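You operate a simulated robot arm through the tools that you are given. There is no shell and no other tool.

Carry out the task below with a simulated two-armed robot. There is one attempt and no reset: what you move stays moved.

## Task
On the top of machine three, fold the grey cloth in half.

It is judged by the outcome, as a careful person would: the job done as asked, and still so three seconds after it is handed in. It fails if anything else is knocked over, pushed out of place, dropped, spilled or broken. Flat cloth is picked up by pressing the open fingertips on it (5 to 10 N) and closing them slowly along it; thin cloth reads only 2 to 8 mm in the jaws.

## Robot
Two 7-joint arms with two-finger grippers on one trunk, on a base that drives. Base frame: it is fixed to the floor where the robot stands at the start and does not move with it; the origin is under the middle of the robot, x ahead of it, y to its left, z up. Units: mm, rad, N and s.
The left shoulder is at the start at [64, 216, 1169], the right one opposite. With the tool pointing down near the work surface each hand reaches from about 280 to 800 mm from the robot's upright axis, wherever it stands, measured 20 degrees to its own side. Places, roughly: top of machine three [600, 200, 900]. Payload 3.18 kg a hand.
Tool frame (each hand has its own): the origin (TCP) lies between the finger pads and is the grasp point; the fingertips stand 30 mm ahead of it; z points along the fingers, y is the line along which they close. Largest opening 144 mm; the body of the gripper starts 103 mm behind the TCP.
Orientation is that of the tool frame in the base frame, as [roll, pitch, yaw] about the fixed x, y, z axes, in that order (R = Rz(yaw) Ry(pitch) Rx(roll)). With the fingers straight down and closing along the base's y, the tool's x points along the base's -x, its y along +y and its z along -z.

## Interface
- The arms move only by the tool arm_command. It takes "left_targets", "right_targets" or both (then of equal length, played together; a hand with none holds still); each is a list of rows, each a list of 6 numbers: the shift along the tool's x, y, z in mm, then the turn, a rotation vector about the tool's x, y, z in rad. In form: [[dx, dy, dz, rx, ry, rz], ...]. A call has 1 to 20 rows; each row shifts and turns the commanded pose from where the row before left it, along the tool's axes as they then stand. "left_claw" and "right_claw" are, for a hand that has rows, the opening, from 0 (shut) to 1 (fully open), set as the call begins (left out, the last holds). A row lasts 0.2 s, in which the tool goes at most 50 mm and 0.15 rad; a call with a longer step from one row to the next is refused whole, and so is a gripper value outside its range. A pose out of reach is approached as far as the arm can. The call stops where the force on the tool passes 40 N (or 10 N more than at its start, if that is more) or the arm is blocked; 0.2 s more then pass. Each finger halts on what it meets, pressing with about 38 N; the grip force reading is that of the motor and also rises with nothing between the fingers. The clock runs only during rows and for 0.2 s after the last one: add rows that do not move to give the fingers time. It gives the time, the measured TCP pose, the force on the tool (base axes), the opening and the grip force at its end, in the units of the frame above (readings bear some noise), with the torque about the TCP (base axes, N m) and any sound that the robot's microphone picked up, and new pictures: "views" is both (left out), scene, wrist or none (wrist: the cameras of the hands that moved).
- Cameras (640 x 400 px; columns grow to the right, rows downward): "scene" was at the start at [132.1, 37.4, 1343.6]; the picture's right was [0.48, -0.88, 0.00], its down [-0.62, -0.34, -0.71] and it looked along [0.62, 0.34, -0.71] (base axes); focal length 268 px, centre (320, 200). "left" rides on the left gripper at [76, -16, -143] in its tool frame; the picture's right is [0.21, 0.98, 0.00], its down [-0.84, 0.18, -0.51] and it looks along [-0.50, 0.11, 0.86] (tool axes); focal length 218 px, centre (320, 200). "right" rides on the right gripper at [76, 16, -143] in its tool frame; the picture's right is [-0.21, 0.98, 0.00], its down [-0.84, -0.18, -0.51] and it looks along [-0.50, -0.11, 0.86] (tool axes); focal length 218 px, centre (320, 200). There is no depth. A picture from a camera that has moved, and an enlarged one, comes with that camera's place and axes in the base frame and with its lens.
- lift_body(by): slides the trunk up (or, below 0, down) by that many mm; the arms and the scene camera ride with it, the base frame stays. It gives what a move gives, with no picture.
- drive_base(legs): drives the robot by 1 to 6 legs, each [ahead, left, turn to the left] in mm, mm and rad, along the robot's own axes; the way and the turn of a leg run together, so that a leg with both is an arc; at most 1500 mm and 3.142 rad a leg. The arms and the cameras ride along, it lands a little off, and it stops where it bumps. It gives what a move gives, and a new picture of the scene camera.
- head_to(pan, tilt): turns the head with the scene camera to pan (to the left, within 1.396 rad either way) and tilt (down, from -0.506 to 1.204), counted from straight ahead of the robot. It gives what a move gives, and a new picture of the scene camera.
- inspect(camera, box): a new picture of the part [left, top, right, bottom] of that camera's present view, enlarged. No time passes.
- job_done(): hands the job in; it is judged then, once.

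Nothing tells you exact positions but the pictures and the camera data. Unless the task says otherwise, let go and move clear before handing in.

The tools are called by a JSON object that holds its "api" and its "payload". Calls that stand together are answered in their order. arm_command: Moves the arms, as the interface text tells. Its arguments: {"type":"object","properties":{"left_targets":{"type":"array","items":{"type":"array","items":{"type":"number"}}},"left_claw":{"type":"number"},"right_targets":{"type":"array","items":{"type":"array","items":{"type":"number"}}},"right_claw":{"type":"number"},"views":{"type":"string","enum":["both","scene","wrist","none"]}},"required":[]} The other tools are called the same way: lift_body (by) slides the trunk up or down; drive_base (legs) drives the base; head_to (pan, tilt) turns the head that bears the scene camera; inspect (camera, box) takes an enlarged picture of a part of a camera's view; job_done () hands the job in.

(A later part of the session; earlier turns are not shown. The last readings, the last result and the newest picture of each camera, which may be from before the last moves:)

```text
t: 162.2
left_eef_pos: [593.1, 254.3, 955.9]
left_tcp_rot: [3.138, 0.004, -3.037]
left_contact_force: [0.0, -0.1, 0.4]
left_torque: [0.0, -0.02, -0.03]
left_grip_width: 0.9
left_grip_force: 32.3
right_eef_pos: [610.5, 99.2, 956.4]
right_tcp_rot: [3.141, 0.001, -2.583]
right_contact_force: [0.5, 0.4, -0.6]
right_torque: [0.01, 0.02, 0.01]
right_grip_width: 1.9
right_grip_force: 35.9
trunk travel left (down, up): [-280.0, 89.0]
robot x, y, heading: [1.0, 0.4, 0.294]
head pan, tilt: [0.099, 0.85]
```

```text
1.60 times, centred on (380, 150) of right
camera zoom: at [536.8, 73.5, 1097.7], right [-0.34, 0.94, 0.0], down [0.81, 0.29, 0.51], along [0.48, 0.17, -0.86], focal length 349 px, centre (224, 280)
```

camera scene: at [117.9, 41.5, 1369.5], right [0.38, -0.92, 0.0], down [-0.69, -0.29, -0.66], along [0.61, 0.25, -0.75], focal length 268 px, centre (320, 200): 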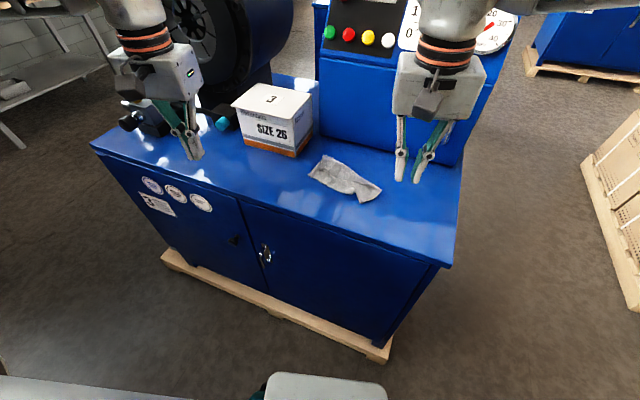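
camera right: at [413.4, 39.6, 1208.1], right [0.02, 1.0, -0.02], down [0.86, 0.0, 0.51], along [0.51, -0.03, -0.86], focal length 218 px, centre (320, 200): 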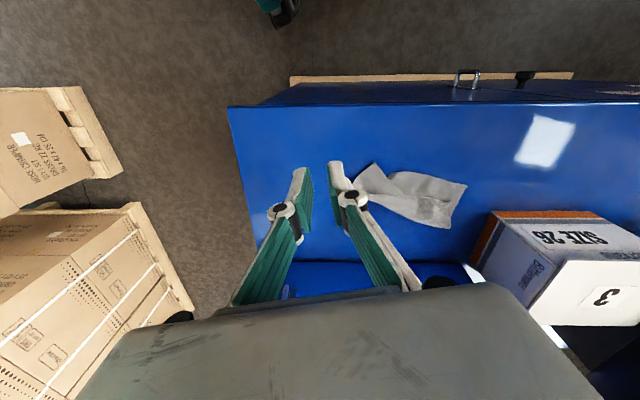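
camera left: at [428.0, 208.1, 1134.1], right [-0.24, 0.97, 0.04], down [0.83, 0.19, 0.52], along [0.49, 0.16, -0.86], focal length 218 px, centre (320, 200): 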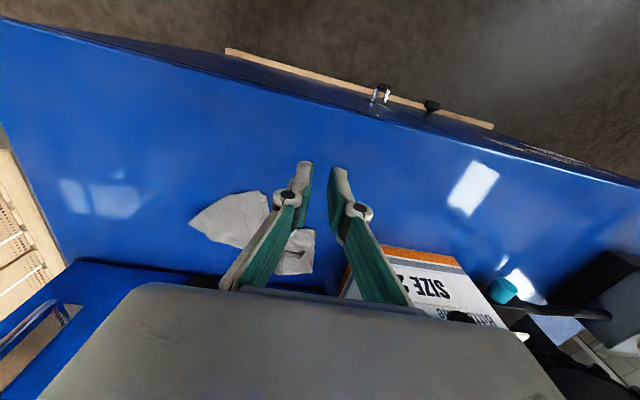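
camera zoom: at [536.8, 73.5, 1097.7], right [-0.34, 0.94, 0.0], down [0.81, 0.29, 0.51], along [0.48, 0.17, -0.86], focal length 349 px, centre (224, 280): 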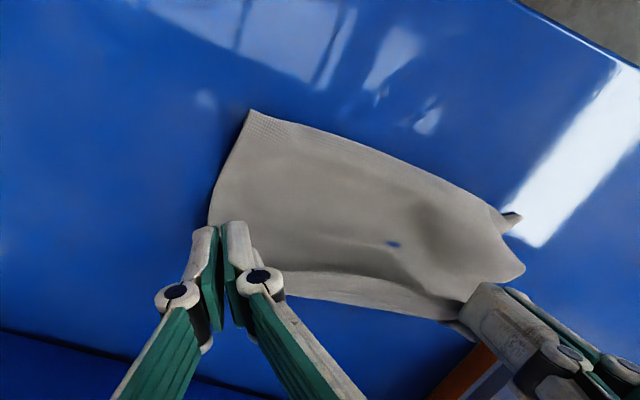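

The lower half is laid with its front edge straight at x≈552 (y 83–280), apart from a small curl near P on the left. I'll pull the left hand a little further back to take up that slack.

{"api": "arm_command", "payload": {"left_targets": [[-5, -0.5, 0, 0, 0, 0], [-5, -0.5, 0, 0, 0, 0], [-5, -0.5, 0, 0, 0, 0], [0, 0, 0, 0, 0, 0]], "views": "none"}}

{"api": "inspect", "payload": {"camera": "scene", "box": [290, 120, 400, 210]}}

{"api": "inspect", "payload": {"camera": "left", "box": [60, 40, 460, 260]}}

```text
t: 163.2
left_eef_pos: [609.5, 254.0, 956.3]
left_tcp_rot: [3.14, 0.002, -3.038]
left_contact_force: [0.1, -0.1, -0.2]
left_torque: [0.0, 0.0, -0.01]
left_grip_width: 1.0
left_grip_force: 31.7
right_eef_pos: [610.9, 99.6, 955.7]
right_tcp_rot: [-3.141, 0.0, -2.586]
right_contact_force: [0.3, 0.5, -0.6]
right_torque: [-0.02, -0.02, -0.03]
right_grip_width: 1.1
right_grip_force: 32.4
trunk travel left (down, up): [-280.0, 89.0]
robot x, y, heading: [0.2, 1.4, 0.297]
head pan, tilt: [0.099, 0.85]
```

```text
4.44 times, centred on (345, 165) of scene
camera zoom: at [118.5, 42.6, 1369.4], right [0.38, -0.92, 0.0], down [-0.69, -0.29, -0.66], along [0.61, 0.25, -0.75], focal length 1192 px, centre (209, 356)
```

zoom: 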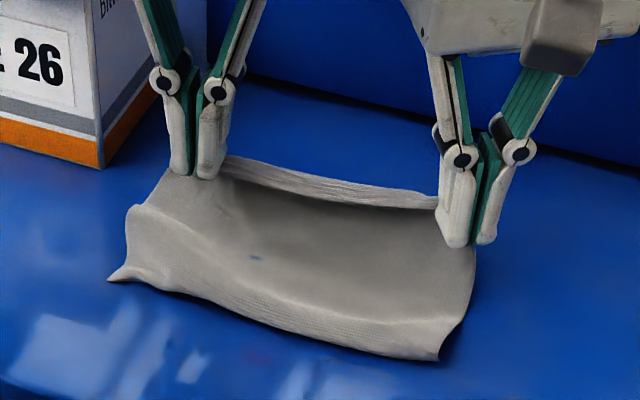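

```text
1.60 times, centred on (260, 150) of left
camera zoom: at [533.5, 228.9, 1097.2], right [-0.31, 0.95, 0.0], down [0.82, 0.27, 0.51], along [0.48, 0.16, -0.86], focal length 349 px, centre (416, 280)
```

zoom: 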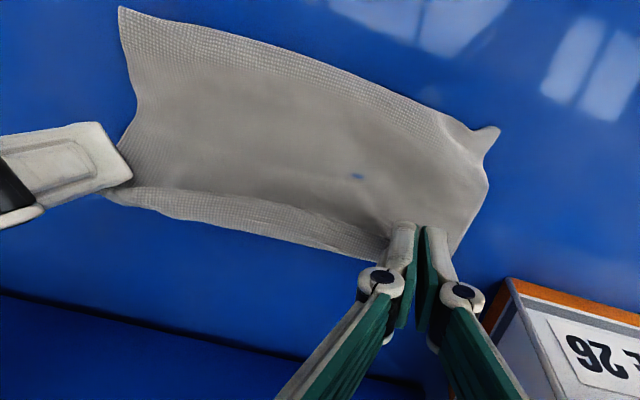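

The lower half lies flat with its front edge E2(556,86)–P(546,281). I'll lay a bit more of it (another 25 mm back and lower), so the crease will fall at the middle.

{"api": "arm_command", "payload": {"right_targets": [[-7, -4.4, 5, 0, 0, 0], [-7, -4.4, 5, 0, 0, 0], [-7, -4.4, 5, 0, 0, 0], [0, 0, 3, 0, 0, 0]], "left_targets": [[-8.2, -0.9, 5, 0, 0, 0], [-8.2, -0.9, 5, 0, 0, 0], [-8.2, -0.9, 5, 0, 0, 0], [0, 0, 3, 0, 0, 0]], "views": "none"}}

{"api": "inspect", "payload": {"camera": "scene", "box": [290, 120, 400, 210]}}

{"api": "inspect", "payload": {"camera": "left", "box": [60, 20, 460, 240]}}

{"api": "inspect", "payload": {"camera": "right", "box": [180, 20, 580, 240]}}

```text
t: 164.2
left_eef_pos: [618.0, 253.8, 947.5]
left_tcp_rot: [3.14, 0.004, -3.036]
left_contact_force: [0.4, -0.5, -1.3]
left_torque: [-0.03, 0.01, 0.01]
left_grip_width: 1.7
left_grip_force: 33.9
left hand out of reach, approached as far as the arm can: row 2, 3
right_eef_pos: [634.6, 99.2, 937.0]
right_tcp_rot: [-3.14, -0.001, -2.586]
right_contact_force: [-0.2, 0.5, 0.8]
right_torque: [0.02, 0.02, -0.02]
right_grip_width: 0.1
right_grip_force: 31.3
trunk travel left (down, up): [-280.0, 89.0]
robot x, y, heading: [1.1, -2.0, 0.295]
head pan, tilt: [0.099, 0.85]
```

```text
4.44 times, centred on (345, 165) of scene
camera zoom: at [118.4, 42.5, 1369.4], right [0.38, -0.92, 0.0], down [-0.69, -0.29, -0.66], along [0.61, 0.25, -0.75], focal length 1192 px, centre (209, 356)
```

zoom: 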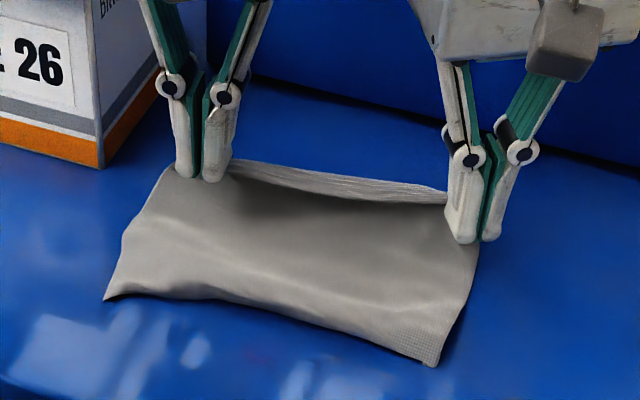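

```text
1.60 times, centred on (260, 130) of left
camera zoom: at [541.3, 228.9, 1089.0], right [-0.31, 0.95, 0.0], down [0.82, 0.27, 0.51], along [0.48, 0.16, -0.86], focal length 349 px, centre (416, 312)
```

zoom: 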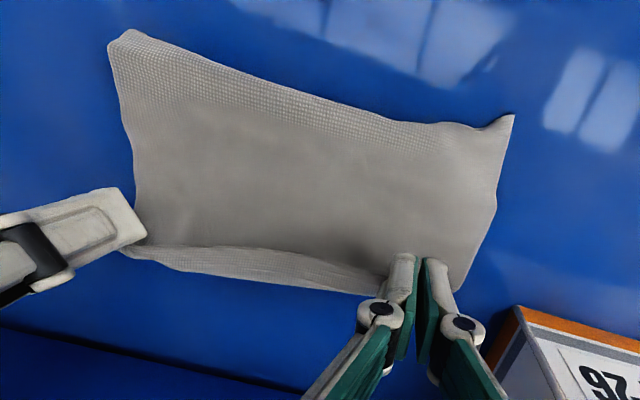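

```text
1.60 times, centred on (380, 130) of right
camera zoom: at [561.6, 73.0, 1078.8], right [-0.34, 0.94, 0.0], down [0.81, 0.29, 0.51], along [0.48, 0.17, -0.86], focal length 349 px, centre (224, 312)
```

zoom: 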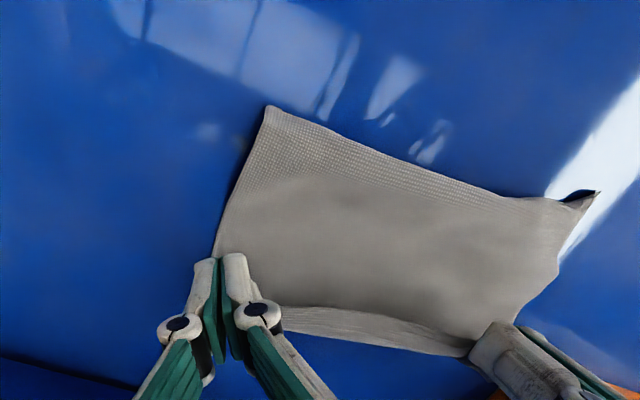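

The lower half is now flat and rectangular. Next comes the fold itself: both hands come back over toward −x in a low arc so the top edge comes down over the lower edge. I'll do the first part and check.

{"api": "arm_command", "payload": {"right_targets": [[8.5, 5.3, -5, 0, 0, 0], [10.2, 6.3, -4, 0, 0, 0], [10.2, 6.3, 0, 0, 0, 0], [10.2, 6.3, 2, 0, 0, 0]], "left_targets": [[9.95, 1.05, -2, 0, 0, 0], [11.9, 1.25, 0, 0, 0, 0], [11.9, 1.25, 2, 0, 0, 0], [11.9, 1.25, 3, 0, 0, 0]], "views": "none"}}

{"api": "inspect", "payload": {"camera": "scene", "box": [290, 120, 400, 210]}}

{"api": "inspect", "payload": {"camera": "left", "box": [60, 20, 460, 240]}}

{"api": "inspect", "payload": {"camera": "right", "box": [180, 20, 580, 240]}}

```text
t: 165.2
left_eef_pos: [570.7, 253.8, 945.3]
left_tcp_rot: [3.139, 0.005, -3.037]
left_contact_force: [0.6, -0.9, 0.0]
left_torque: [-0.01, -0.02, 0.02]
left_grip_width: 1.1
left_grip_force: 33.0
right_eef_pos: [590.1, 98.7, 945.1]
right_tcp_rot: [-3.141, 0.004, -2.584]
right_contact_force: [0.5, 1.0, -0.5]
right_torque: [-0.02, 0.0, 0.02]
right_grip_width: 0.6
right_grip_force: 35.3
trunk travel left (down, up): [-280.0, 89.0]
robot x, y, heading: [0.8, -1.5, 0.293]
head pan, tilt: [0.099, 0.85]
```

```text
4.44 times, centred on (345, 165) of scene
camera zoom: at [118.2, 42.6, 1369.5], right [0.38, -0.92, 0.0], down [-0.69, -0.29, -0.66], along [0.61, 0.25, -0.75], focal length 1192 px, centre (209, 356)
```

zoom: 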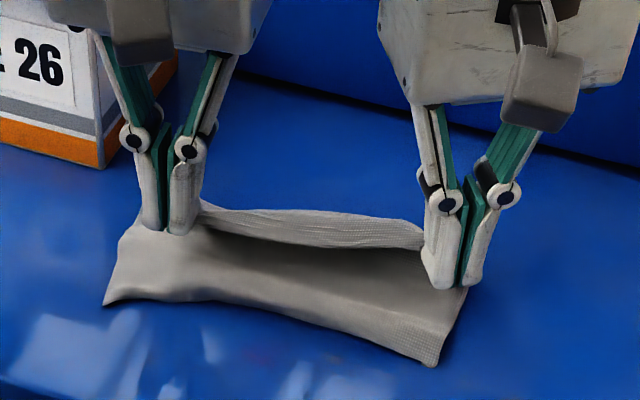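

```text
1.60 times, centred on (260, 130) of left
camera zoom: at [495.1, 229.3, 1086.8], right [-0.31, 0.95, 0.0], down [0.82, 0.27, 0.51], along [0.48, 0.16, -0.86], focal length 349 px, centre (416, 312)
```

zoom: 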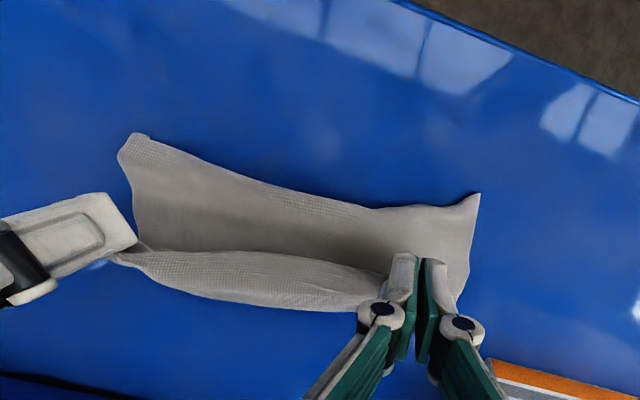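

```text
1.60 times, centred on (380, 130) of right
camera zoom: at [515.7, 73.9, 1085.6], right [-0.34, 0.94, 0.0], down [0.81, 0.29, 0.51], along [0.48, 0.17, -0.86], focal length 349 px, centre (224, 312)
```

zoom: 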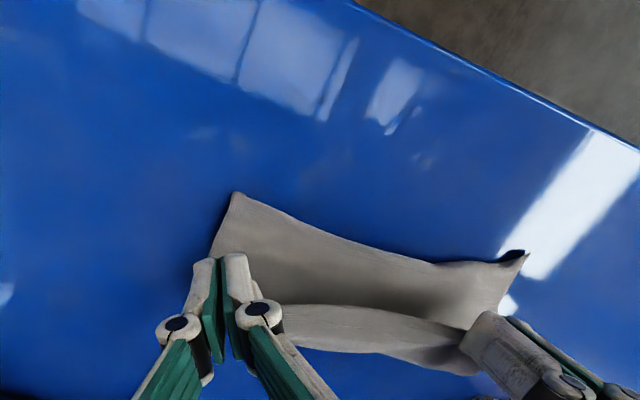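

{"api": "arm_command", "payload": {"right_targets": [[8.5, 5.3, 4, 0, 0, 0], [6.8, 4.2, 6, 0, 0, 0], [3.4, 2.1, 7, 0, 0, 0]], "left_targets": [[9.95, 1.05, 4, 0, 0, 0], [8, 0.85, 6, 0, 0, 0], [4, 0.4, 7, 0, 0, 0]], "views": "none"}}

{"api": "inspect", "payload": {"camera": "scene", "box": [290, 130, 400, 215]}}

{"api": "inspect", "payload": {"camera": "left", "box": [100, 40, 460, 240]}}

{"api": "inspect", "payload": {"camera": "right", "box": [200, 40, 560, 240]}}

```text
t: 166.0
left_eef_pos: [549.8, 254.4, 928.3]
left_tcp_rot: [3.138, 0.003, -3.038]
left_contact_force: [-0.2, -1.2, 0.2]
left_torque: [0.01, -0.02, -0.01]
left_grip_width: 0.6
left_grip_force: 32.9
right_eef_pos: [567.8, 100.2, 926.3]
right_tcp_rot: [-3.141, 0.0, -2.585]
right_contact_force: [-0.9, 0.2, 0.3]
right_torque: [0.0, 0.02, -0.03]
right_grip_width: 0.1
right_grip_force: 30.6
trunk travel left (down, up): [-280.0, 89.0]
robot x, y, heading: [-0.8, -1.4, 0.296]
head pan, tilt: [0.099, 0.85]
```

```text
4.71 times, centred on (345, 172) of scene
camera zoom: at [118.6, 42.6, 1369.4], right [0.38, -0.92, 0.0], down [-0.69, -0.29, -0.66], along [0.61, 0.25, -0.75], focal length 1262 px, centre (202, 329)
```

zoom: 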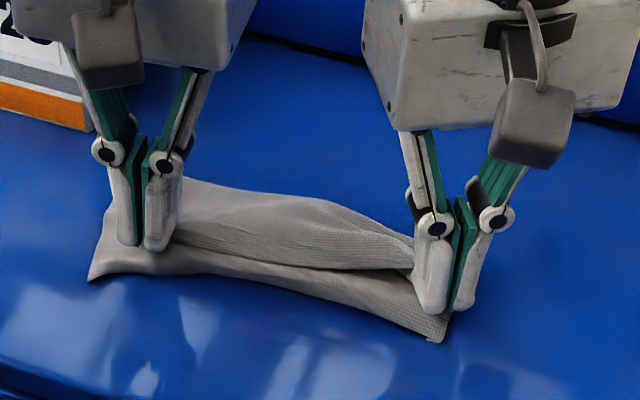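

```text
1.78 times, centred on (280, 140) of left
camera zoom: at [474.3, 229.1, 1069.9], right [-0.31, 0.95, 0.0], down [0.82, 0.27, 0.51], along [0.48, 0.16, -0.86], focal length 388 px, centre (391, 307)
```

zoom: 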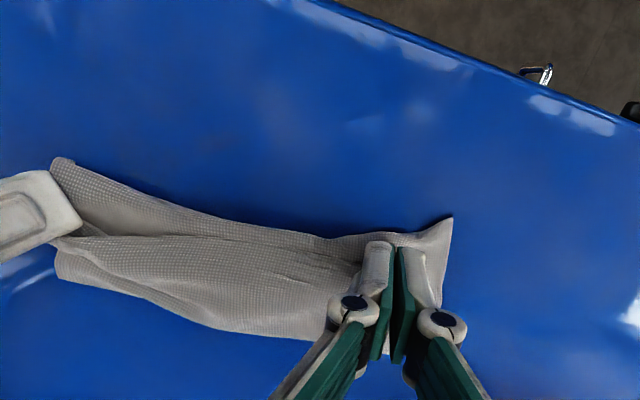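

```text
1.78 times, centred on (380, 140) of right
camera zoom: at [493.8, 73.7, 1067.5], right [-0.34, 0.94, 0.0], down [0.81, 0.29, 0.51], along [0.48, 0.17, -0.86], focal length 388 px, centre (213, 307)
```

zoom: 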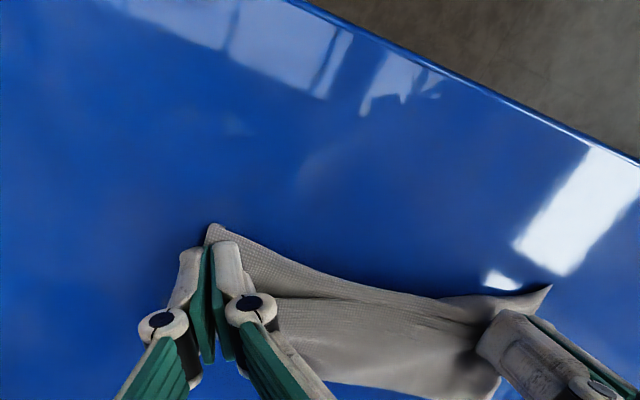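

The top flap is nearly in place. P has flared a little to (523,275), so I'll bring the left hand further forward and outward and fine-adjust the right, lowering close to the table.

{"api": "arm_command", "payload": {"right_targets": [[2, 0, 2, 0, 0, 0], [2, -1, 2, 0, 0, 0], [2, -1, 2, 0, 0, 0]], "left_targets": [[7, 2.5, 2, 0, 0, 0], [7, 2.5, 3, 0, 0, 0], [6, 2.5, 3, 0, 0, 0]], "views": "none"}}

{"api": "inspect", "payload": {"camera": "scene", "box": [290, 130, 400, 215]}}

{"api": "inspect", "payload": {"camera": "left", "box": [100, 40, 460, 240]}}

{"api": "inspect", "payload": {"camera": "right", "box": [200, 40, 560, 240]}}

```text
t: 166.8
left_eef_pos: [529.0, 258.3, 920.2]
left_tcp_rot: [3.14, 0.006, -3.036]
left_contact_force: [1.2, -5.8, 0.3]
left_torque: [-0.21, -0.06, -0.06]
left_grip_width: 0.8
left_grip_force: 33.3
right_eef_pos: [564.0, 95.9, 920.8]
right_tcp_rot: [3.141, 0.0, -2.584]
right_contact_force: [-2.2, 6.6, -0.8]
right_torque: [0.13, 0.03, 0.07]
right_grip_width: 1.2
right_grip_force: 36.3
trunk travel left (down, up): [-280.0, 89.0]
robot x, y, heading: [0.6, -3.7, 0.294]
head pan, tilt: [0.099, 0.85]
```

```text
4.71 times, centred on (345, 172) of scene
camera zoom: at [118.5, 42.6, 1369.4], right [0.38, -0.92, 0.0], down [-0.69, -0.29, -0.66], along [0.61, 0.25, -0.75], focal length 1262 px, centre (202, 329)
```

zoom: 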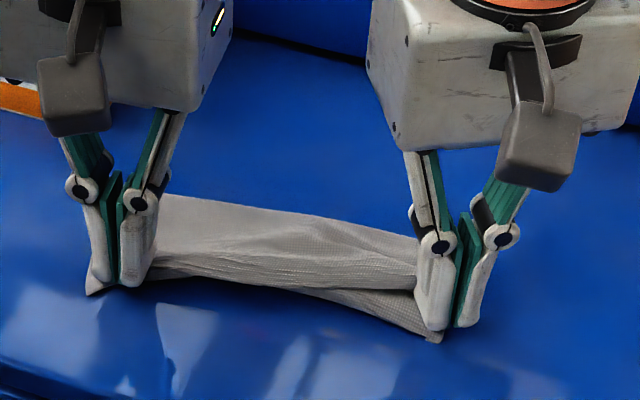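

```text
1.78 times, centred on (280, 140) of left
camera zoom: at [452.9, 233.6, 1062.0], right [-0.31, 0.95, 0.0], down [0.82, 0.27, 0.51], along [0.49, 0.16, -0.86], focal length 388 px, centre (391, 307)
```

zoom: 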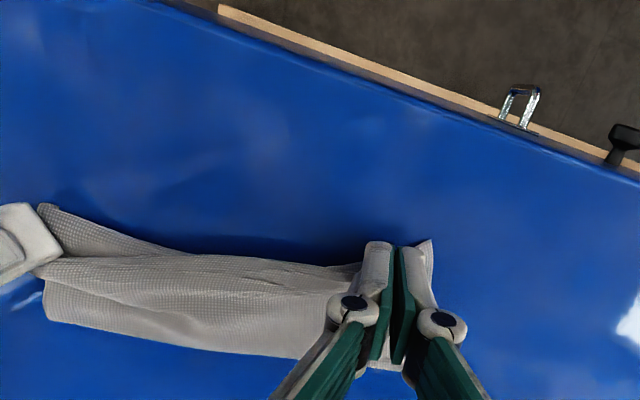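

```text
1.78 times, centred on (380, 140) of right
camera zoom: at [488.7, 69.2, 1062.3], right [-0.34, 0.94, 0.0], down [0.81, 0.29, 0.51], along [0.48, 0.17, -0.86], focal length 388 px, centre (213, 307)
```

zoom: 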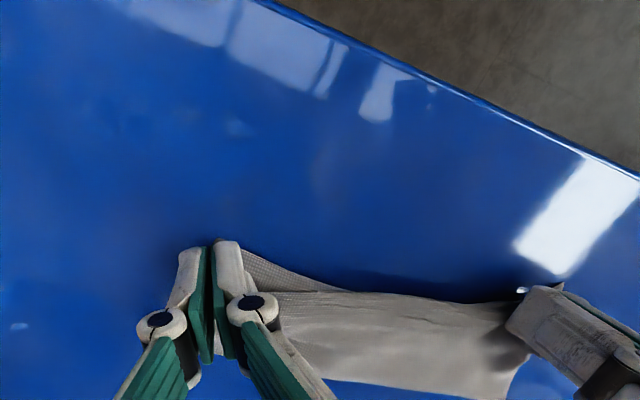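

The flap is aligned but taut (6 N between the hands). I'll relax the tension, lower to light contact, and release slowly so the corners spread flat.

{"api": "arm_command", "payload": {"right_targets": [[-1.6, 2.5, 2, 0, 0, 0], [0, 0, 2, 0, 0, 0], [0, 0, 2, 0, 0, 0]], "left_targets": [[0, -3, 2, 0, 0, 0], [0, 0, 2, 0, 0, 0], [0, 0, 1, 0, 0, 0]], "views": "none"}}

{"api": "arm_command", "payload": {"right_targets": [[0, 0, 1.5, 0, 0, 0], [0, 0, 0, 0, 0, 0]], "left_targets": [[0, 0, 1.5, 0, 0, 0], [0, 0, 0, 0, 0, 0]], "views": "none"}}

```text
t: 167.6
left_eef_pos: [529.0, 255.9, 914.8]
left_tcp_rot: [3.138, 0.003, -3.036]
left_contact_force: [1.1, -2.3, 0.1]
left_torque: [-0.08, -0.02, -0.04]
left_grip_width: 0.8
left_grip_force: 32.7
right_eef_pos: [563.1, 96.2, 914.8]
right_tcp_rot: [3.141, 0.0, -2.583]
right_contact_force: [0.6, 3.8, 1.4]
right_torque: [0.09, 0.01, 0.03]
right_grip_width: 0.0
right_grip_force: 29.6
trunk travel left (down, up): [-280.0, 89.0]
robot x, y, heading: [1.3, -0.1, 0.294]
head pan, tilt: [0.099, 0.85]
```

```text
t: 168.2
left_eef_pos: [527.2, 256.1, 913.1]
left_tcp_rot: [3.139, 0.003, -3.036]
left_contact_force: [0.7, -3.4, 1.2]
left_torque: [-0.09, -0.04, 0.01]
left_grip_width: 0.8
left_grip_force: 33.7
right_eef_pos: [564.1, 96.4, 914.1]
right_tcp_rot: [-3.142, -0.001, -2.586]
right_contact_force: [-0.4, 2.9, -0.3]
right_torque: [0.06, 0.02, 0.01]
right_grip_width: 0.6
right_grip_force: 31.0
trunk travel left (down, up): [-280.0, 89.0]
robot x, y, heading: [0.7, 1.2, 0.293]
head pan, tilt: [0.099, 0.85]
```

{"api": "arm_command", "payload": {"right_targets": [[0, 0, 1, 0, 0, 0]], "left_targets": [[0, 0, 1, 0, 0, 0]], "right_claw": 0.05, "left_claw": 0.05, "views": "none"}}

{"api": "arm_command", "payload": {"right_targets": [[0, 0, 0, 0, 0, 0]], "left_targets": [[0, 0, 0, 0, 0, 0]], "right_claw": 0.1, "left_claw": 0.1, "views": "none"}}

{"api": "arm_command", "payload": {"right_targets": [[0, 0, 0, 0, 0, 0]], "left_targets": [[0, 0, 0, 0, 0, 0]], "right_claw": 0.15, "left_claw": 0.15, "views": "none"}}

{"api": "inspect", "payload": {"camera": "scene", "box": [290, 130, 400, 215]}}

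{"api": "inspect", "payload": {"camera": "left", "box": [200, 80, 440, 230]}}

{"api": "inspect", "payload": {"camera": "right", "box": [200, 80, 440, 230]}}

```text
t: 168.6
left_eef_pos: [529.0, 257.2, 912.5]
left_tcp_rot: [3.139, 0.003, -3.038]
left_contact_force: [0.2, -0.6, 0.4]
left_torque: [-0.04, -0.01, -0.01]
left_grip_width: 2.4
left_grip_force: 4.9
right_eef_pos: [565.3, 96.6, 912.4]
right_tcp_rot: [-3.139, 0.0, -2.584]
right_contact_force: [-0.2, -0.7, 0.6]
right_torque: [-0.01, 0.01, 0.01]
right_grip_width: 7.5
right_grip_force: 0.0
trunk travel left (down, up): [-280.0, 89.0]
robot x, y, heading: [-0.5, -2.6, 0.293]
head pan, tilt: [0.099, 0.85]
```

```text
t: 169.0
left_eef_pos: [530.2, 255.5, 912.5]
left_tcp_rot: [3.138, 0.002, -3.036]
left_contact_force: [0.0, -0.3, -0.2]
left_torque: [-0.01, -0.01, 0.04]
left_grip_width: 14.3
left_grip_force: 0.1
right_eef_pos: [565.0, 96.4, 913.5]
right_tcp_rot: [-3.141, 0.001, -2.586]
right_contact_force: [-0.1, -0.2, -0.2]
right_torque: [0.0, 0.01, 0.0]
right_grip_width: 14.3
right_grip_force: 0.0
trunk travel left (down, up): [-280.0, 89.0]
robot x, y, heading: [-0.8, -0.2, 0.301]
head pan, tilt: [0.099, 0.85]
```

```text
t: 169.4
left_eef_pos: [529.6, 254.6, 913.0]
left_tcp_rot: [3.139, 0.002, -3.036]
left_contact_force: [-0.3, -0.8, 0.3]
left_torque: [0.04, -0.02, 0.0]
left_grip_width: 21.5
left_grip_force: 0.0
right_eef_pos: [565.3, 97.2, 912.6]
right_tcp_rot: [-3.14, -0.001, -2.584]
right_contact_force: [-0.4, -0.7, -1.0]
right_torque: [0.0, 0.02, 0.0]
right_grip_width: 21.6
right_grip_force: 0.0
trunk travel left (down, up): [-280.0, 89.0]
robot x, y, heading: [-4.1, 1.6, 0.294]
head pan, tilt: [0.099, 0.85]
```

```text
4.71 times, centred on (345, 172) of scene
camera zoom: at [118.6, 42.5, 1369.4], right [0.38, -0.92, 0.0], down [-0.69, -0.29, -0.66], along [0.61, 0.25, -0.75], focal length 1262 px, centre (202, 329)
```

zoom: 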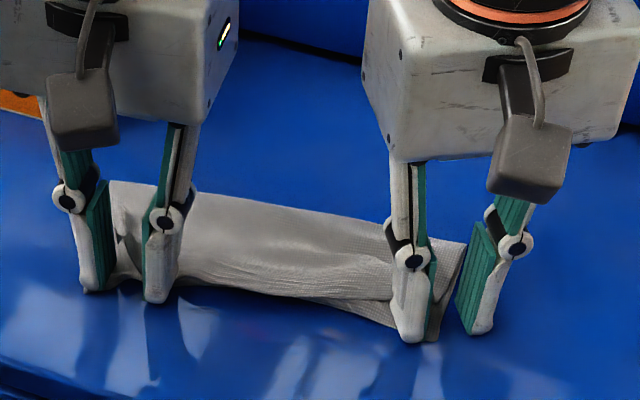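

```text
2.67 times, centred on (320, 155) of left
camera zoom: at [454.0, 231.0, 1054.8], right [-0.31, 0.95, 0.0], down [0.82, 0.27, 0.51], along [0.48, 0.16, -0.86], focal length 582 px, centre (320, 320)
```

zoom: 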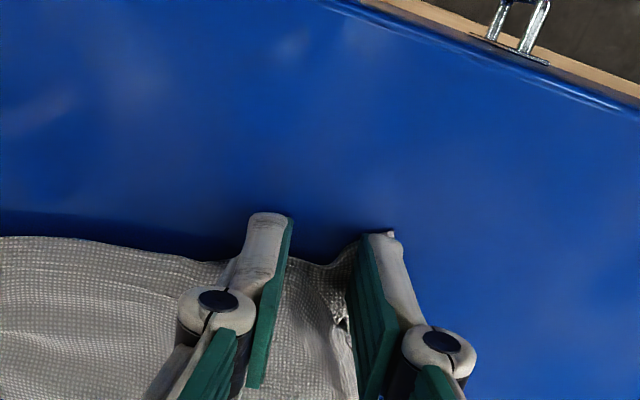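

```text
2.67 times, centred on (320, 155) of right
camera zoom: at [490.1, 71.1, 1054.5], right [-0.34, 0.94, 0.0], down [0.81, 0.29, 0.51], along [0.48, 0.17, -0.86], focal length 582 px, centre (320, 320)
```

zoom: 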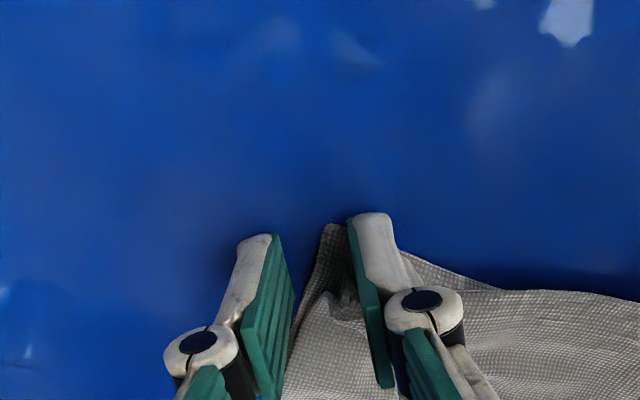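

Released. I'll lift both hands straight up and look at the result.

{"api": "arm_command", "payload": {"right_targets": [[0, 0, -8, 0, 0, 0], [0, 0, -15, 0, 0, 0], [0, 0, -30, 0, 0, 0], [0, 0, -40, 0, 0, 0], [0, -10, -40, 0, 0, 0], [10, -35, 0, 0, 0, 0], [10, -35, 0, 0, 0, 0]], "left_targets": [[0, 0, -8, 0, 0, 0], [0, 0, -15, 0, 0, 0], [0, 0, -30, 0, 0, 0], [0, 0, -40, 0, 0, 0], [0, 10, -40, 0, 0, 0], [10, 30, 0, 0, 0, 0], [10, 30, 0, 0, 0, 0]], "views": "both"}}

{"api": "inspect", "payload": {"camera": "scene", "box": [290, 130, 400, 215]}}

{"api": "inspect", "payload": {"camera": "left", "box": [60, 60, 380, 260]}}

{"api": "inspect", "payload": {"camera": "right", "box": [260, 60, 580, 260]}}

```text
t: 171.0
left_eef_pos: [500.7, 323.0, 1046.8]
left_tcp_rot: [3.138, 0.003, -3.038]
left_contact_force: [0.2, 0.2, -0.9]
left_torque: [0.0, -0.02, 0.02]
left_grip_width: 21.8
left_grip_force: 0.1
right_eef_pos: [588.4, 18.0, 1046.3]
right_tcp_rot: [-3.14, -0.002, -2.584]
right_contact_force: [-0.4, 0.7, 0.8]
right_torque: [0.04, -0.01, 0.0]
right_grip_width: 21.6
right_grip_force: 0.0
trunk travel left (down, up): [-280.0, 89.0]
robot x, y, heading: [1.6, -0.3, 0.297]
head pan, tilt: [0.099, 0.85]
camera scene: at [117.8, 42.1, 1369.5], right [0.38, -0.92, 0.0], down [-0.69, -0.29, -0.66], along [0.61, 0.25, -0.75], focal length 268 px, centre (320, 200)
camera right: at [515.0, -8.7, 1188.1], right [-0.34, 0.94, 0.0], down [0.81, 0.29, 0.51], along [0.48, 0.17, -0.86], focal length 218 px, centre (320, 200)
camera left: at [425.4, 298.5, 1188.9], right [-0.31, 0.95, 0.0], down [0.82, 0.26, 0.51], along [0.49, 0.16, -0.86], focal length 218 px, centre (320, 200)
```

scene: 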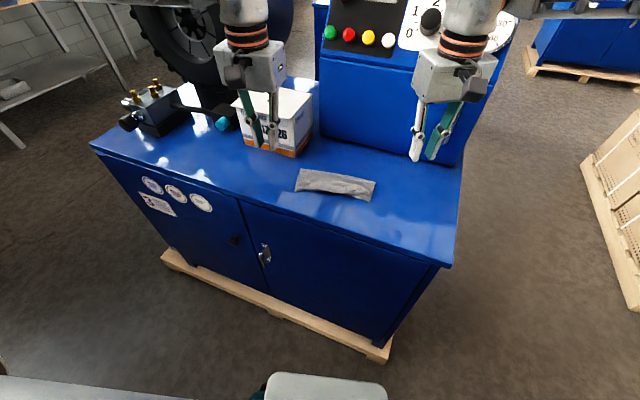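
right: 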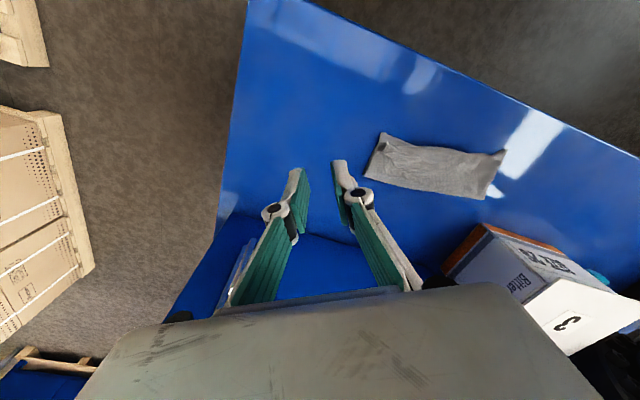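
left: 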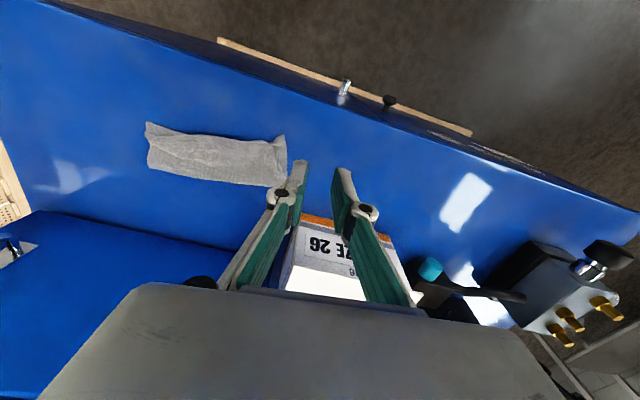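

```text
4.71 times, centred on (345, 172) of scene
camera zoom: at [117.8, 42.1, 1369.5], right [0.38, -0.92, 0.0], down [-0.69, -0.29, -0.66], along [0.61, 0.25, -0.75], focal length 1262 px, centre (202, 329)
```

zoom: 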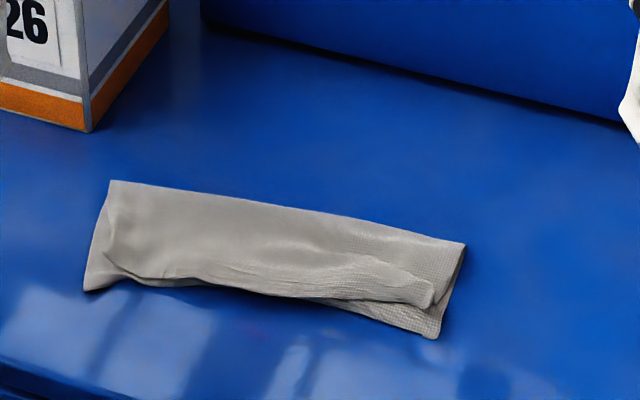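

```text
2.00 times, centred on (220, 160) of left
camera zoom: at [425.4, 298.5, 1188.9], right [-0.31, 0.95, 0.0], down [0.82, 0.26, 0.51], along [0.49, 0.16, -0.86], focal length 436 px, centre (520, 280)
```

zoom: 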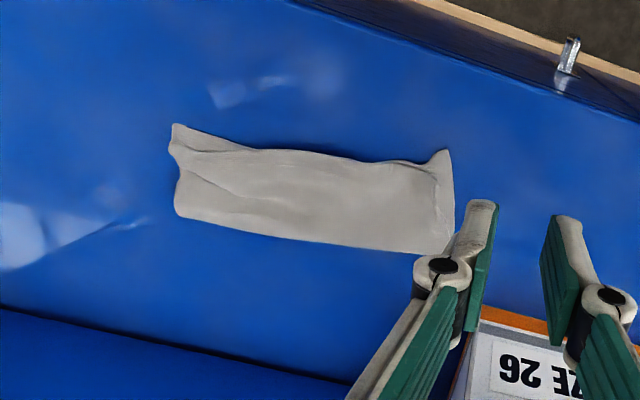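

```text
2.00 times, centred on (420, 160) of right
camera zoom: at [515.0, -8.7, 1188.1], right [-0.34, 0.94, 0.0], down [0.81, 0.29, 0.51], along [0.48, 0.17, -0.86], focal length 436 px, centre (120, 280)
```

zoom: 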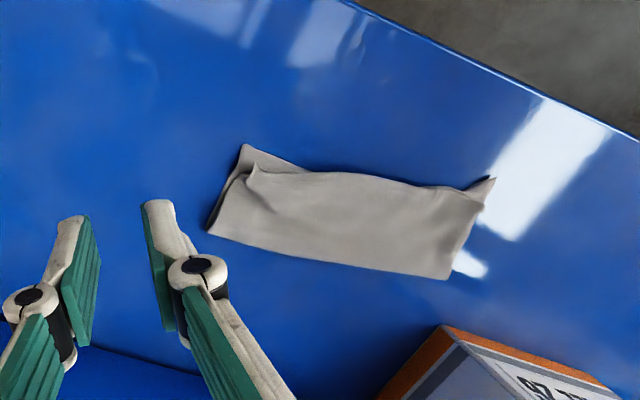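

The cloth is folded in half lengthwise: a neat ~198 × 80 rectangle with the crease at the back. One top-layer corner (E1, right front) looks tucked under. I'll zoom in.

{"api": "inspect", "payload": {"camera": "scene", "box": [355, 165, 400, 210]}}

{"api": "inspect", "payload": {"camera": "right", "box": [340, 110, 460, 190]}}

{"api": "inspect", "payload": {"camera": "left", "box": [130, 105, 300, 200]}}

{"api": "inspect", "payload": {"camera": "scene", "box": [285, 155, 345, 205]}}

```text
8.89 times, centred on (378, 188) of scene
camera zoom: at [117.8, 42.1, 1369.5], right [0.38, -0.92, 0.0], down [-0.69, -0.29, -0.66], along [0.61, 0.25, -0.75], focal length 2384 px, centre (-191, 311)
```

zoom: 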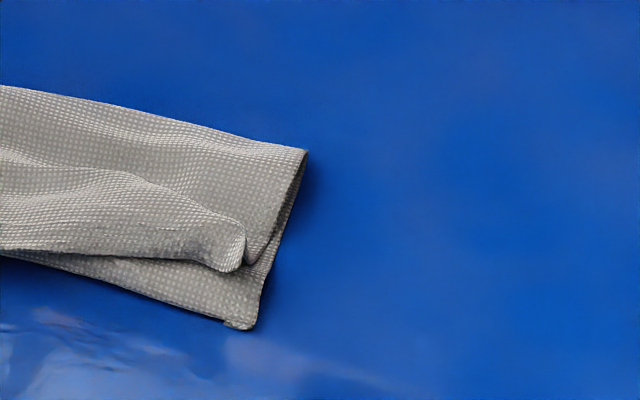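

```text
5.00 times, centred on (400, 150) of right
camera zoom: at [515.0, -8.7, 1188.1], right [-0.34, 0.94, 0.0], down [0.81, 0.29, 0.51], along [0.48, 0.17, -0.86], focal length 1091 px, centre (-80, 450)
```

zoom: 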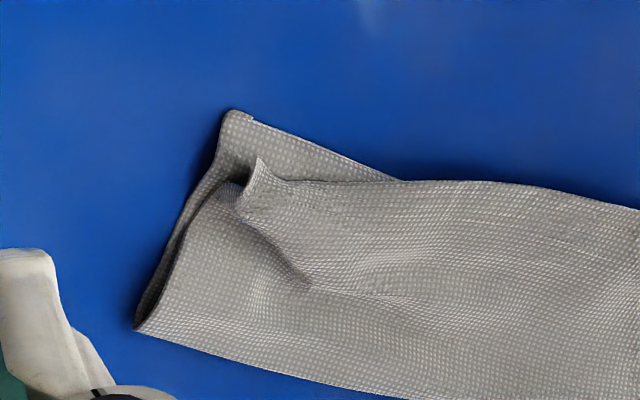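

```text
3.76 times, centred on (215, 152) of left
camera zoom: at [425.4, 298.5, 1188.9], right [-0.31, 0.95, 0.0], down [0.82, 0.26, 0.51], along [0.49, 0.16, -0.86], focal length 822 px, centre (715, 379)
```

zoom: 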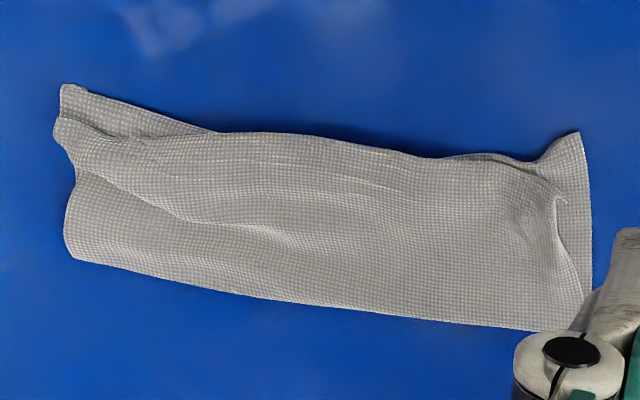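

```text
8.00 times, centred on (315, 180) of scene
camera zoom: at [117.8, 42.1, 1369.5], right [0.38, -0.92, 0.0], down [-0.69, -0.29, -0.66], along [0.61, 0.25, -0.75], focal length 2146 px, centre (360, 360)
```

zoom: 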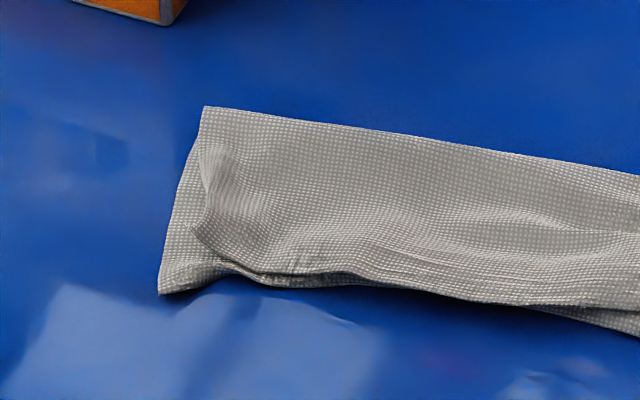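

The fold is good: corner E1 sits about 12 mm from E2, and T about 20 mm behind P. I'll try a small, light press-and-slide near T to bring the top layer's left front corner forward over P, checking after a few millimetres.

{"api": "arm_command", "payload": {"left_targets": [[-8.9, -13.2, 10, 0, 0, 0], [-8.9, -13.2, 20, 0, 0, 0], [-8.9, -13.2, 25, 0, 0, 0], [-8.9, -13.2, 30, 0, 0, 0], [-8.9, -13.2, 30, 0, 0, 0]], "left_claw": 0.0, "views": "none"}}

{"api": "inspect", "payload": {"camera": "left", "box": [200, 60, 440, 220]}}

{"api": "inspect", "payload": {"camera": "scene", "box": [285, 145, 345, 205]}}

```text
t: 172.2
left_eef_pos: [552.2, 262.7, 929.8]
left_tcp_rot: [3.138, 0.004, -3.035]
left_contact_force: [-0.2, -0.1, 0.9]
left_torque: [0.0, 0.05, -0.01]
left_grip_width: 0.0
left_grip_force: 30.7
right_eef_pos: [591.1, 17.1, 1045.0]
right_tcp_rot: [3.141, 0.0, -2.583]
right_contact_force: [-0.1, 0.5, 0.5]
right_torque: [0.02, 0.02, -0.02]
right_grip_width: 21.7
right_grip_force: 0.1
trunk travel left (down, up): [-280.0, 89.0]
robot x, y, heading: [-0.4, 0.1, 0.294]
head pan, tilt: [0.099, 0.85]
```

```text
2.50 times, centred on (320, 140) of left
camera zoom: at [477.7, 238.1, 1071.4], right [-0.31, 0.95, 0.0], down [0.82, 0.27, 0.51], along [0.48, 0.16, -0.86], focal length 546 px, centre (320, 350)
```

zoom: 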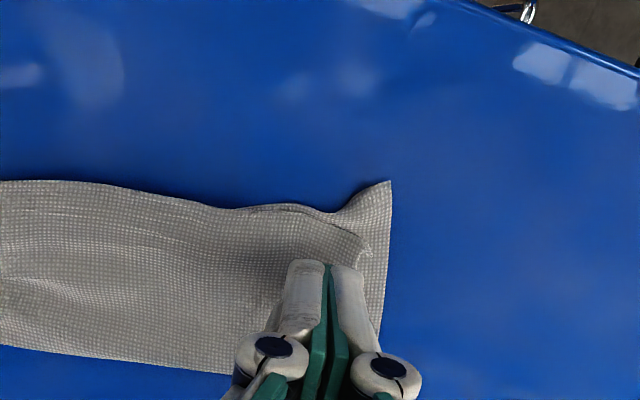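

```text
6.67 times, centred on (315, 175) of scene
camera zoom: at [119.3, 42.2, 1369.3], right [0.38, -0.92, 0.0], down [-0.69, -0.29, -0.66], along [0.61, 0.25, -0.75], focal length 1788 px, centre (353, 367)
```

zoom: 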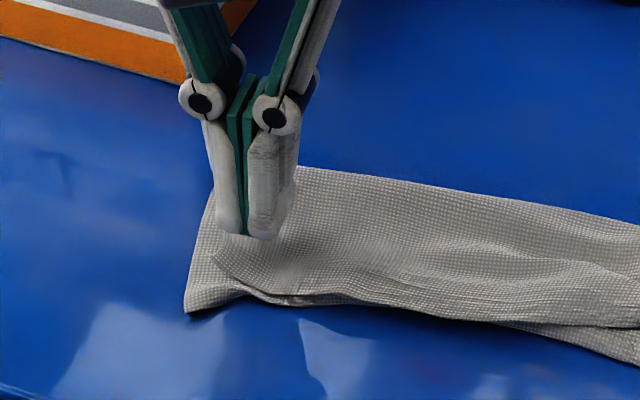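

{"api": "arm_command", "payload": {"left_targets": [[0, 0, 6, 0, 0, 0], [0, 0, 6, 0, 0, 0], [0, 0, 3, 0, 0, 0]], "views": "none"}}

{"api": "arm_command", "payload": {"left_targets": [[0, 0, 1.5, 0, 0, 0], [0, 0, 1, 0, 0, 0]], "views": "none"}}

```text
t: 173.0
left_eef_pos: [553.1, 263.8, 914.8]
left_tcp_rot: [3.137, 0.004, -3.036]
left_contact_force: [-0.3, -1.2, 0.4]
left_torque: [0.0, -0.02, 0.02]
left_grip_width: 0.0
left_grip_force: 30.7
right_eef_pos: [590.5, 17.3, 1045.7]
right_tcp_rot: [-3.141, 0.001, -2.585]
right_contact_force: [0.2, 0.0, 0.0]
right_torque: [0.0, -0.03, -0.04]
right_grip_width: 21.5
right_grip_force: 0.1
trunk travel left (down, up): [-280.0, 89.0]
robot x, y, heading: [1.6, 0.5, 0.294]
head pan, tilt: [0.099, 0.85]
```

```text
t: 173.6
left_eef_pos: [552.2, 264.3, 912.7]
left_tcp_rot: [3.137, 0.004, -3.036]
left_contact_force: [0.3, -0.1, 0.3]
left_torque: [-0.04, 0.01, 0.0]
left_grip_width: 0.2
left_grip_force: 30.3
right_eef_pos: [589.7, 17.7, 1046.3]
right_tcp_rot: [3.141, 0.001, -2.584]
right_contact_force: [-0.3, 0.5, -0.2]
right_torque: [0.0, 0.01, 0.02]
right_grip_width: 21.6
right_grip_force: 0.0
trunk travel left (down, up): [-280.0, 89.0]
robot x, y, heading: [1.5, -1.7, 0.295]
head pan, tilt: [0.099, 0.85]
```

{"api": "arm_command", "payload": {"left_targets": [[0, 0, 1.5, 0, 0, 0], [0, 0, 1, 0, 0, 0]], "views": "none"}}

{"api": "arm_command", "payload": {"left_targets": [[0, 0, 1, 0, 0, 0], [0, 0, 0, 0, 0, 0]], "views": "none"}}

```text
t: 174.2
left_eef_pos: [552.1, 263.0, 910.0]
left_tcp_rot: [3.138, 0.004, -3.037]
left_contact_force: [0.1, -0.4, 0.4]
left_torque: [0.0, 0.0, 0.01]
left_grip_width: 0.1
left_grip_force: 29.9
right_eef_pos: [589.7, 16.6, 1045.9]
right_tcp_rot: [-3.141, 0.002, -2.585]
right_contact_force: [0.2, 0.8, 0.5]
right_torque: [-0.02, 0.01, 0.0]
right_grip_width: 22.2
right_grip_force: 0.1
trunk travel left (down, up): [-280.0, 89.0]
robot x, y, heading: [0.8, 1.4, 0.297]
head pan, tilt: [0.099, 0.85]
```

```text
t: 174.8
left_eef_pos: [551.9, 263.0, 908.9]
left_tcp_rot: [3.139, 0.004, -3.037]
left_contact_force: [1.0, 0.5, 0.1]
left_torque: [-0.02, 0.03, -0.02]
left_grip_width: 0.0
left_grip_force: 30.7
right_eef_pos: [590.2, 18.4, 1045.7]
right_tcp_rot: [3.141, 0.0, -2.585]
right_contact_force: [-1.0, -0.4, -0.7]
right_torque: [-0.01, -0.04, -0.01]
right_grip_width: 21.3
right_grip_force: 0.0
trunk travel left (down, up): [-280.0, 89.0]
robot x, y, heading: [1.8, -0.3, 0.299]
head pan, tilt: [0.099, 0.85]
```

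{"api": "arm_command", "payload": {"left_targets": [[0, 0, 0.8, 0, 0, 0], [0, 0, 0.4, 0, 0, 0]], "views": "none"}}

```text
t: 175.4
left_eef_pos: [552.9, 263.7, 907.5]
left_tcp_rot: [3.139, 0.005, -3.037]
left_contact_force: [0.3, -0.2, 2.2]
left_torque: [-0.01, 0.02, -0.01]
left_grip_width: 0.2
left_grip_force: 30.7
right_eef_pos: [589.6, 18.2, 1046.3]
right_tcp_rot: [-3.14, 0.0, -2.585]
right_contact_force: [-0.9, 0.5, -0.7]
right_torque: [-0.01, -0.02, 0.0]
right_grip_width: 21.6
right_grip_force: 0.1
trunk travel left (down, up): [-280.0, 89.0]
robot x, y, heading: [1.4, -1.7, 0.292]
head pan, tilt: [0.099, 0.85]
```

{"api": "arm_command", "payload": {"left_targets": [[0, 0, 0.3, 0, 0, 0], [2.5, 0.3, 0, 0, 0, 0], [3, 0.3, 0, 0, 0, 0], [3, 0.3, 0, 0, 0, 0]], "views": "none"}}

{"api": "inspect", "payload": {"camera": "left", "box": [200, 80, 440, 240]}}

{"api": "inspect", "payload": {"camera": "scene", "box": [285, 145, 345, 205]}}

```text
t: 176.4
left_eef_pos: [544.3, 262.0, 908.9]
left_tcp_rot: [3.14, 0.003, -3.038]
left_contact_force: [0.2, 0.2, 3.5]
left_torque: [0.03, -0.01, 0.02]
left_grip_width: 0.0
left_grip_force: 30.6
right_eef_pos: [590.1, 17.6, 1045.8]
right_tcp_rot: [-3.141, 0.002, -2.585]
right_contact_force: [-0.4, -0.5, -0.7]
right_torque: [-0.02, -0.02, 0.0]
right_grip_width: 21.8
right_grip_force: 0.2
trunk travel left (down, up): [-280.0, 89.0]
robot x, y, heading: [-3.3, -0.3, 0.293]
head pan, tilt: [0.099, 0.85]
```

```text
2.50 times, centred on (320, 160) of left
camera zoom: at [468.1, 237.7, 1049.8], right [-0.31, 0.95, 0.0], down [0.82, 0.26, 0.51], along [0.49, 0.16, -0.86], focal length 546 px, centre (320, 300)
```

zoom: 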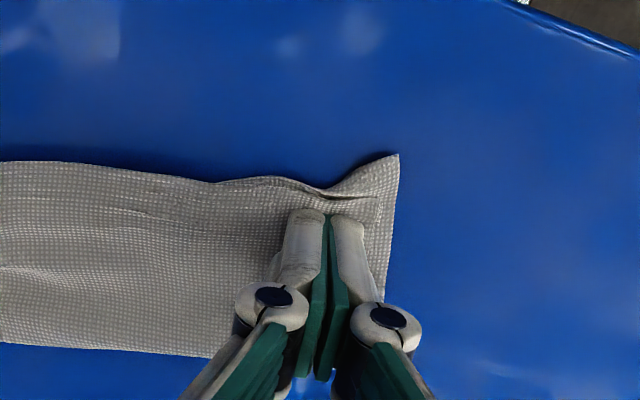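

```text
6.67 times, centred on (315, 175) of scene
camera zoom: at [118.3, 42.3, 1369.5], right [0.38, -0.92, 0.0], down [-0.69, -0.29, -0.66], along [0.61, 0.25, -0.75], focal length 1788 px, centre (353, 367)
```

zoom: 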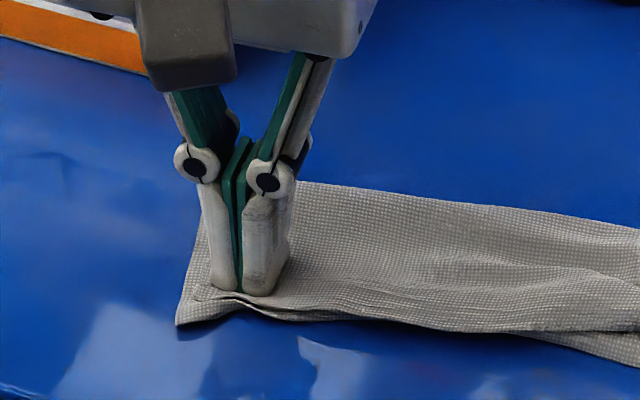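

It works: T is now about 13 mm from P. I'll do one more small slide.

{"api": "arm_command", "payload": {"left_targets": [[3, 0.3, 0, 0, 0, 0], [3, 0.3, 0, 0, 0, 0], [3, 0.3, 0, 0, 0, 0]], "views": "none"}}

{"api": "inspect", "payload": {"camera": "left", "box": [200, 80, 440, 240]}}

{"api": "inspect", "payload": {"camera": "scene", "box": [285, 145, 405, 215]}}

```text
t: 177.2
left_eef_pos: [534.7, 262.8, 907.0]
left_tcp_rot: [3.14, 0.004, -3.037]
left_contact_force: [1.3, 0.3, 5.1]
left_torque: [-0.01, 0.0, 0.01]
left_grip_width: 0.0
left_grip_force: 31.1
right_eef_pos: [590.0, 17.2, 1045.9]
right_tcp_rot: [-3.141, 0.002, -2.583]
right_contact_force: [0.0, 0.5, 0.7]
right_torque: [0.0, 0.0, 0.01]
right_grip_width: 21.6
right_grip_force: 0.1
trunk travel left (down, up): [-280.0, 89.0]
robot x, y, heading: [-0.1, -1.5, 0.288]
head pan, tilt: [0.099, 0.85]
```

```text
2.50 times, centred on (320, 160) of left
camera zoom: at [459.5, 237.6, 1049.8], right [-0.31, 0.95, 0.0], down [0.82, 0.27, 0.51], along [0.49, 0.16, -0.86], focal length 546 px, centre (320, 300)
```

zoom: 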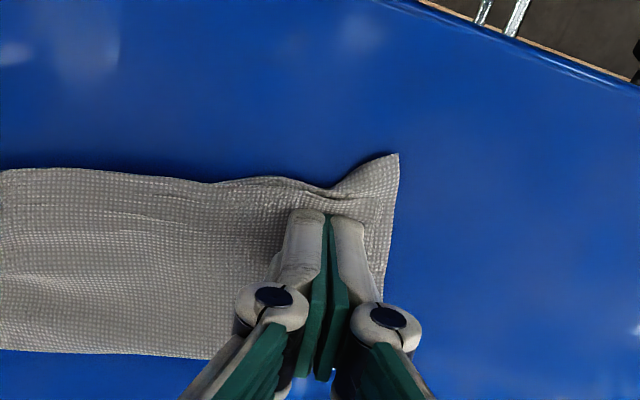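

```text
5.33 times, centred on (345, 180) of scene
camera zoom: at [118.2, 42.3, 1369.5], right [0.38, -0.92, 0.0], down [-0.69, -0.29, -0.66], along [0.61, 0.25, -0.75], focal length 1430 px, centre (187, 307)
```

zoom: 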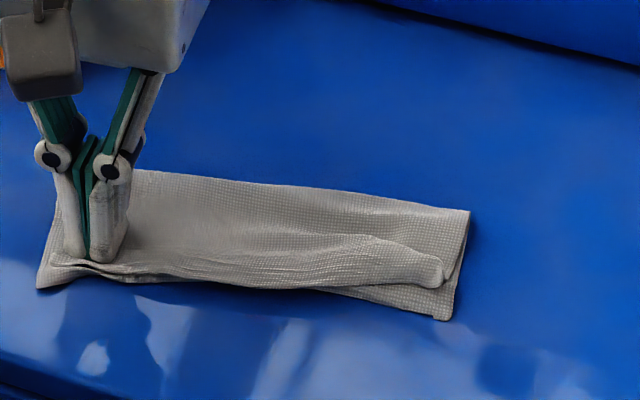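

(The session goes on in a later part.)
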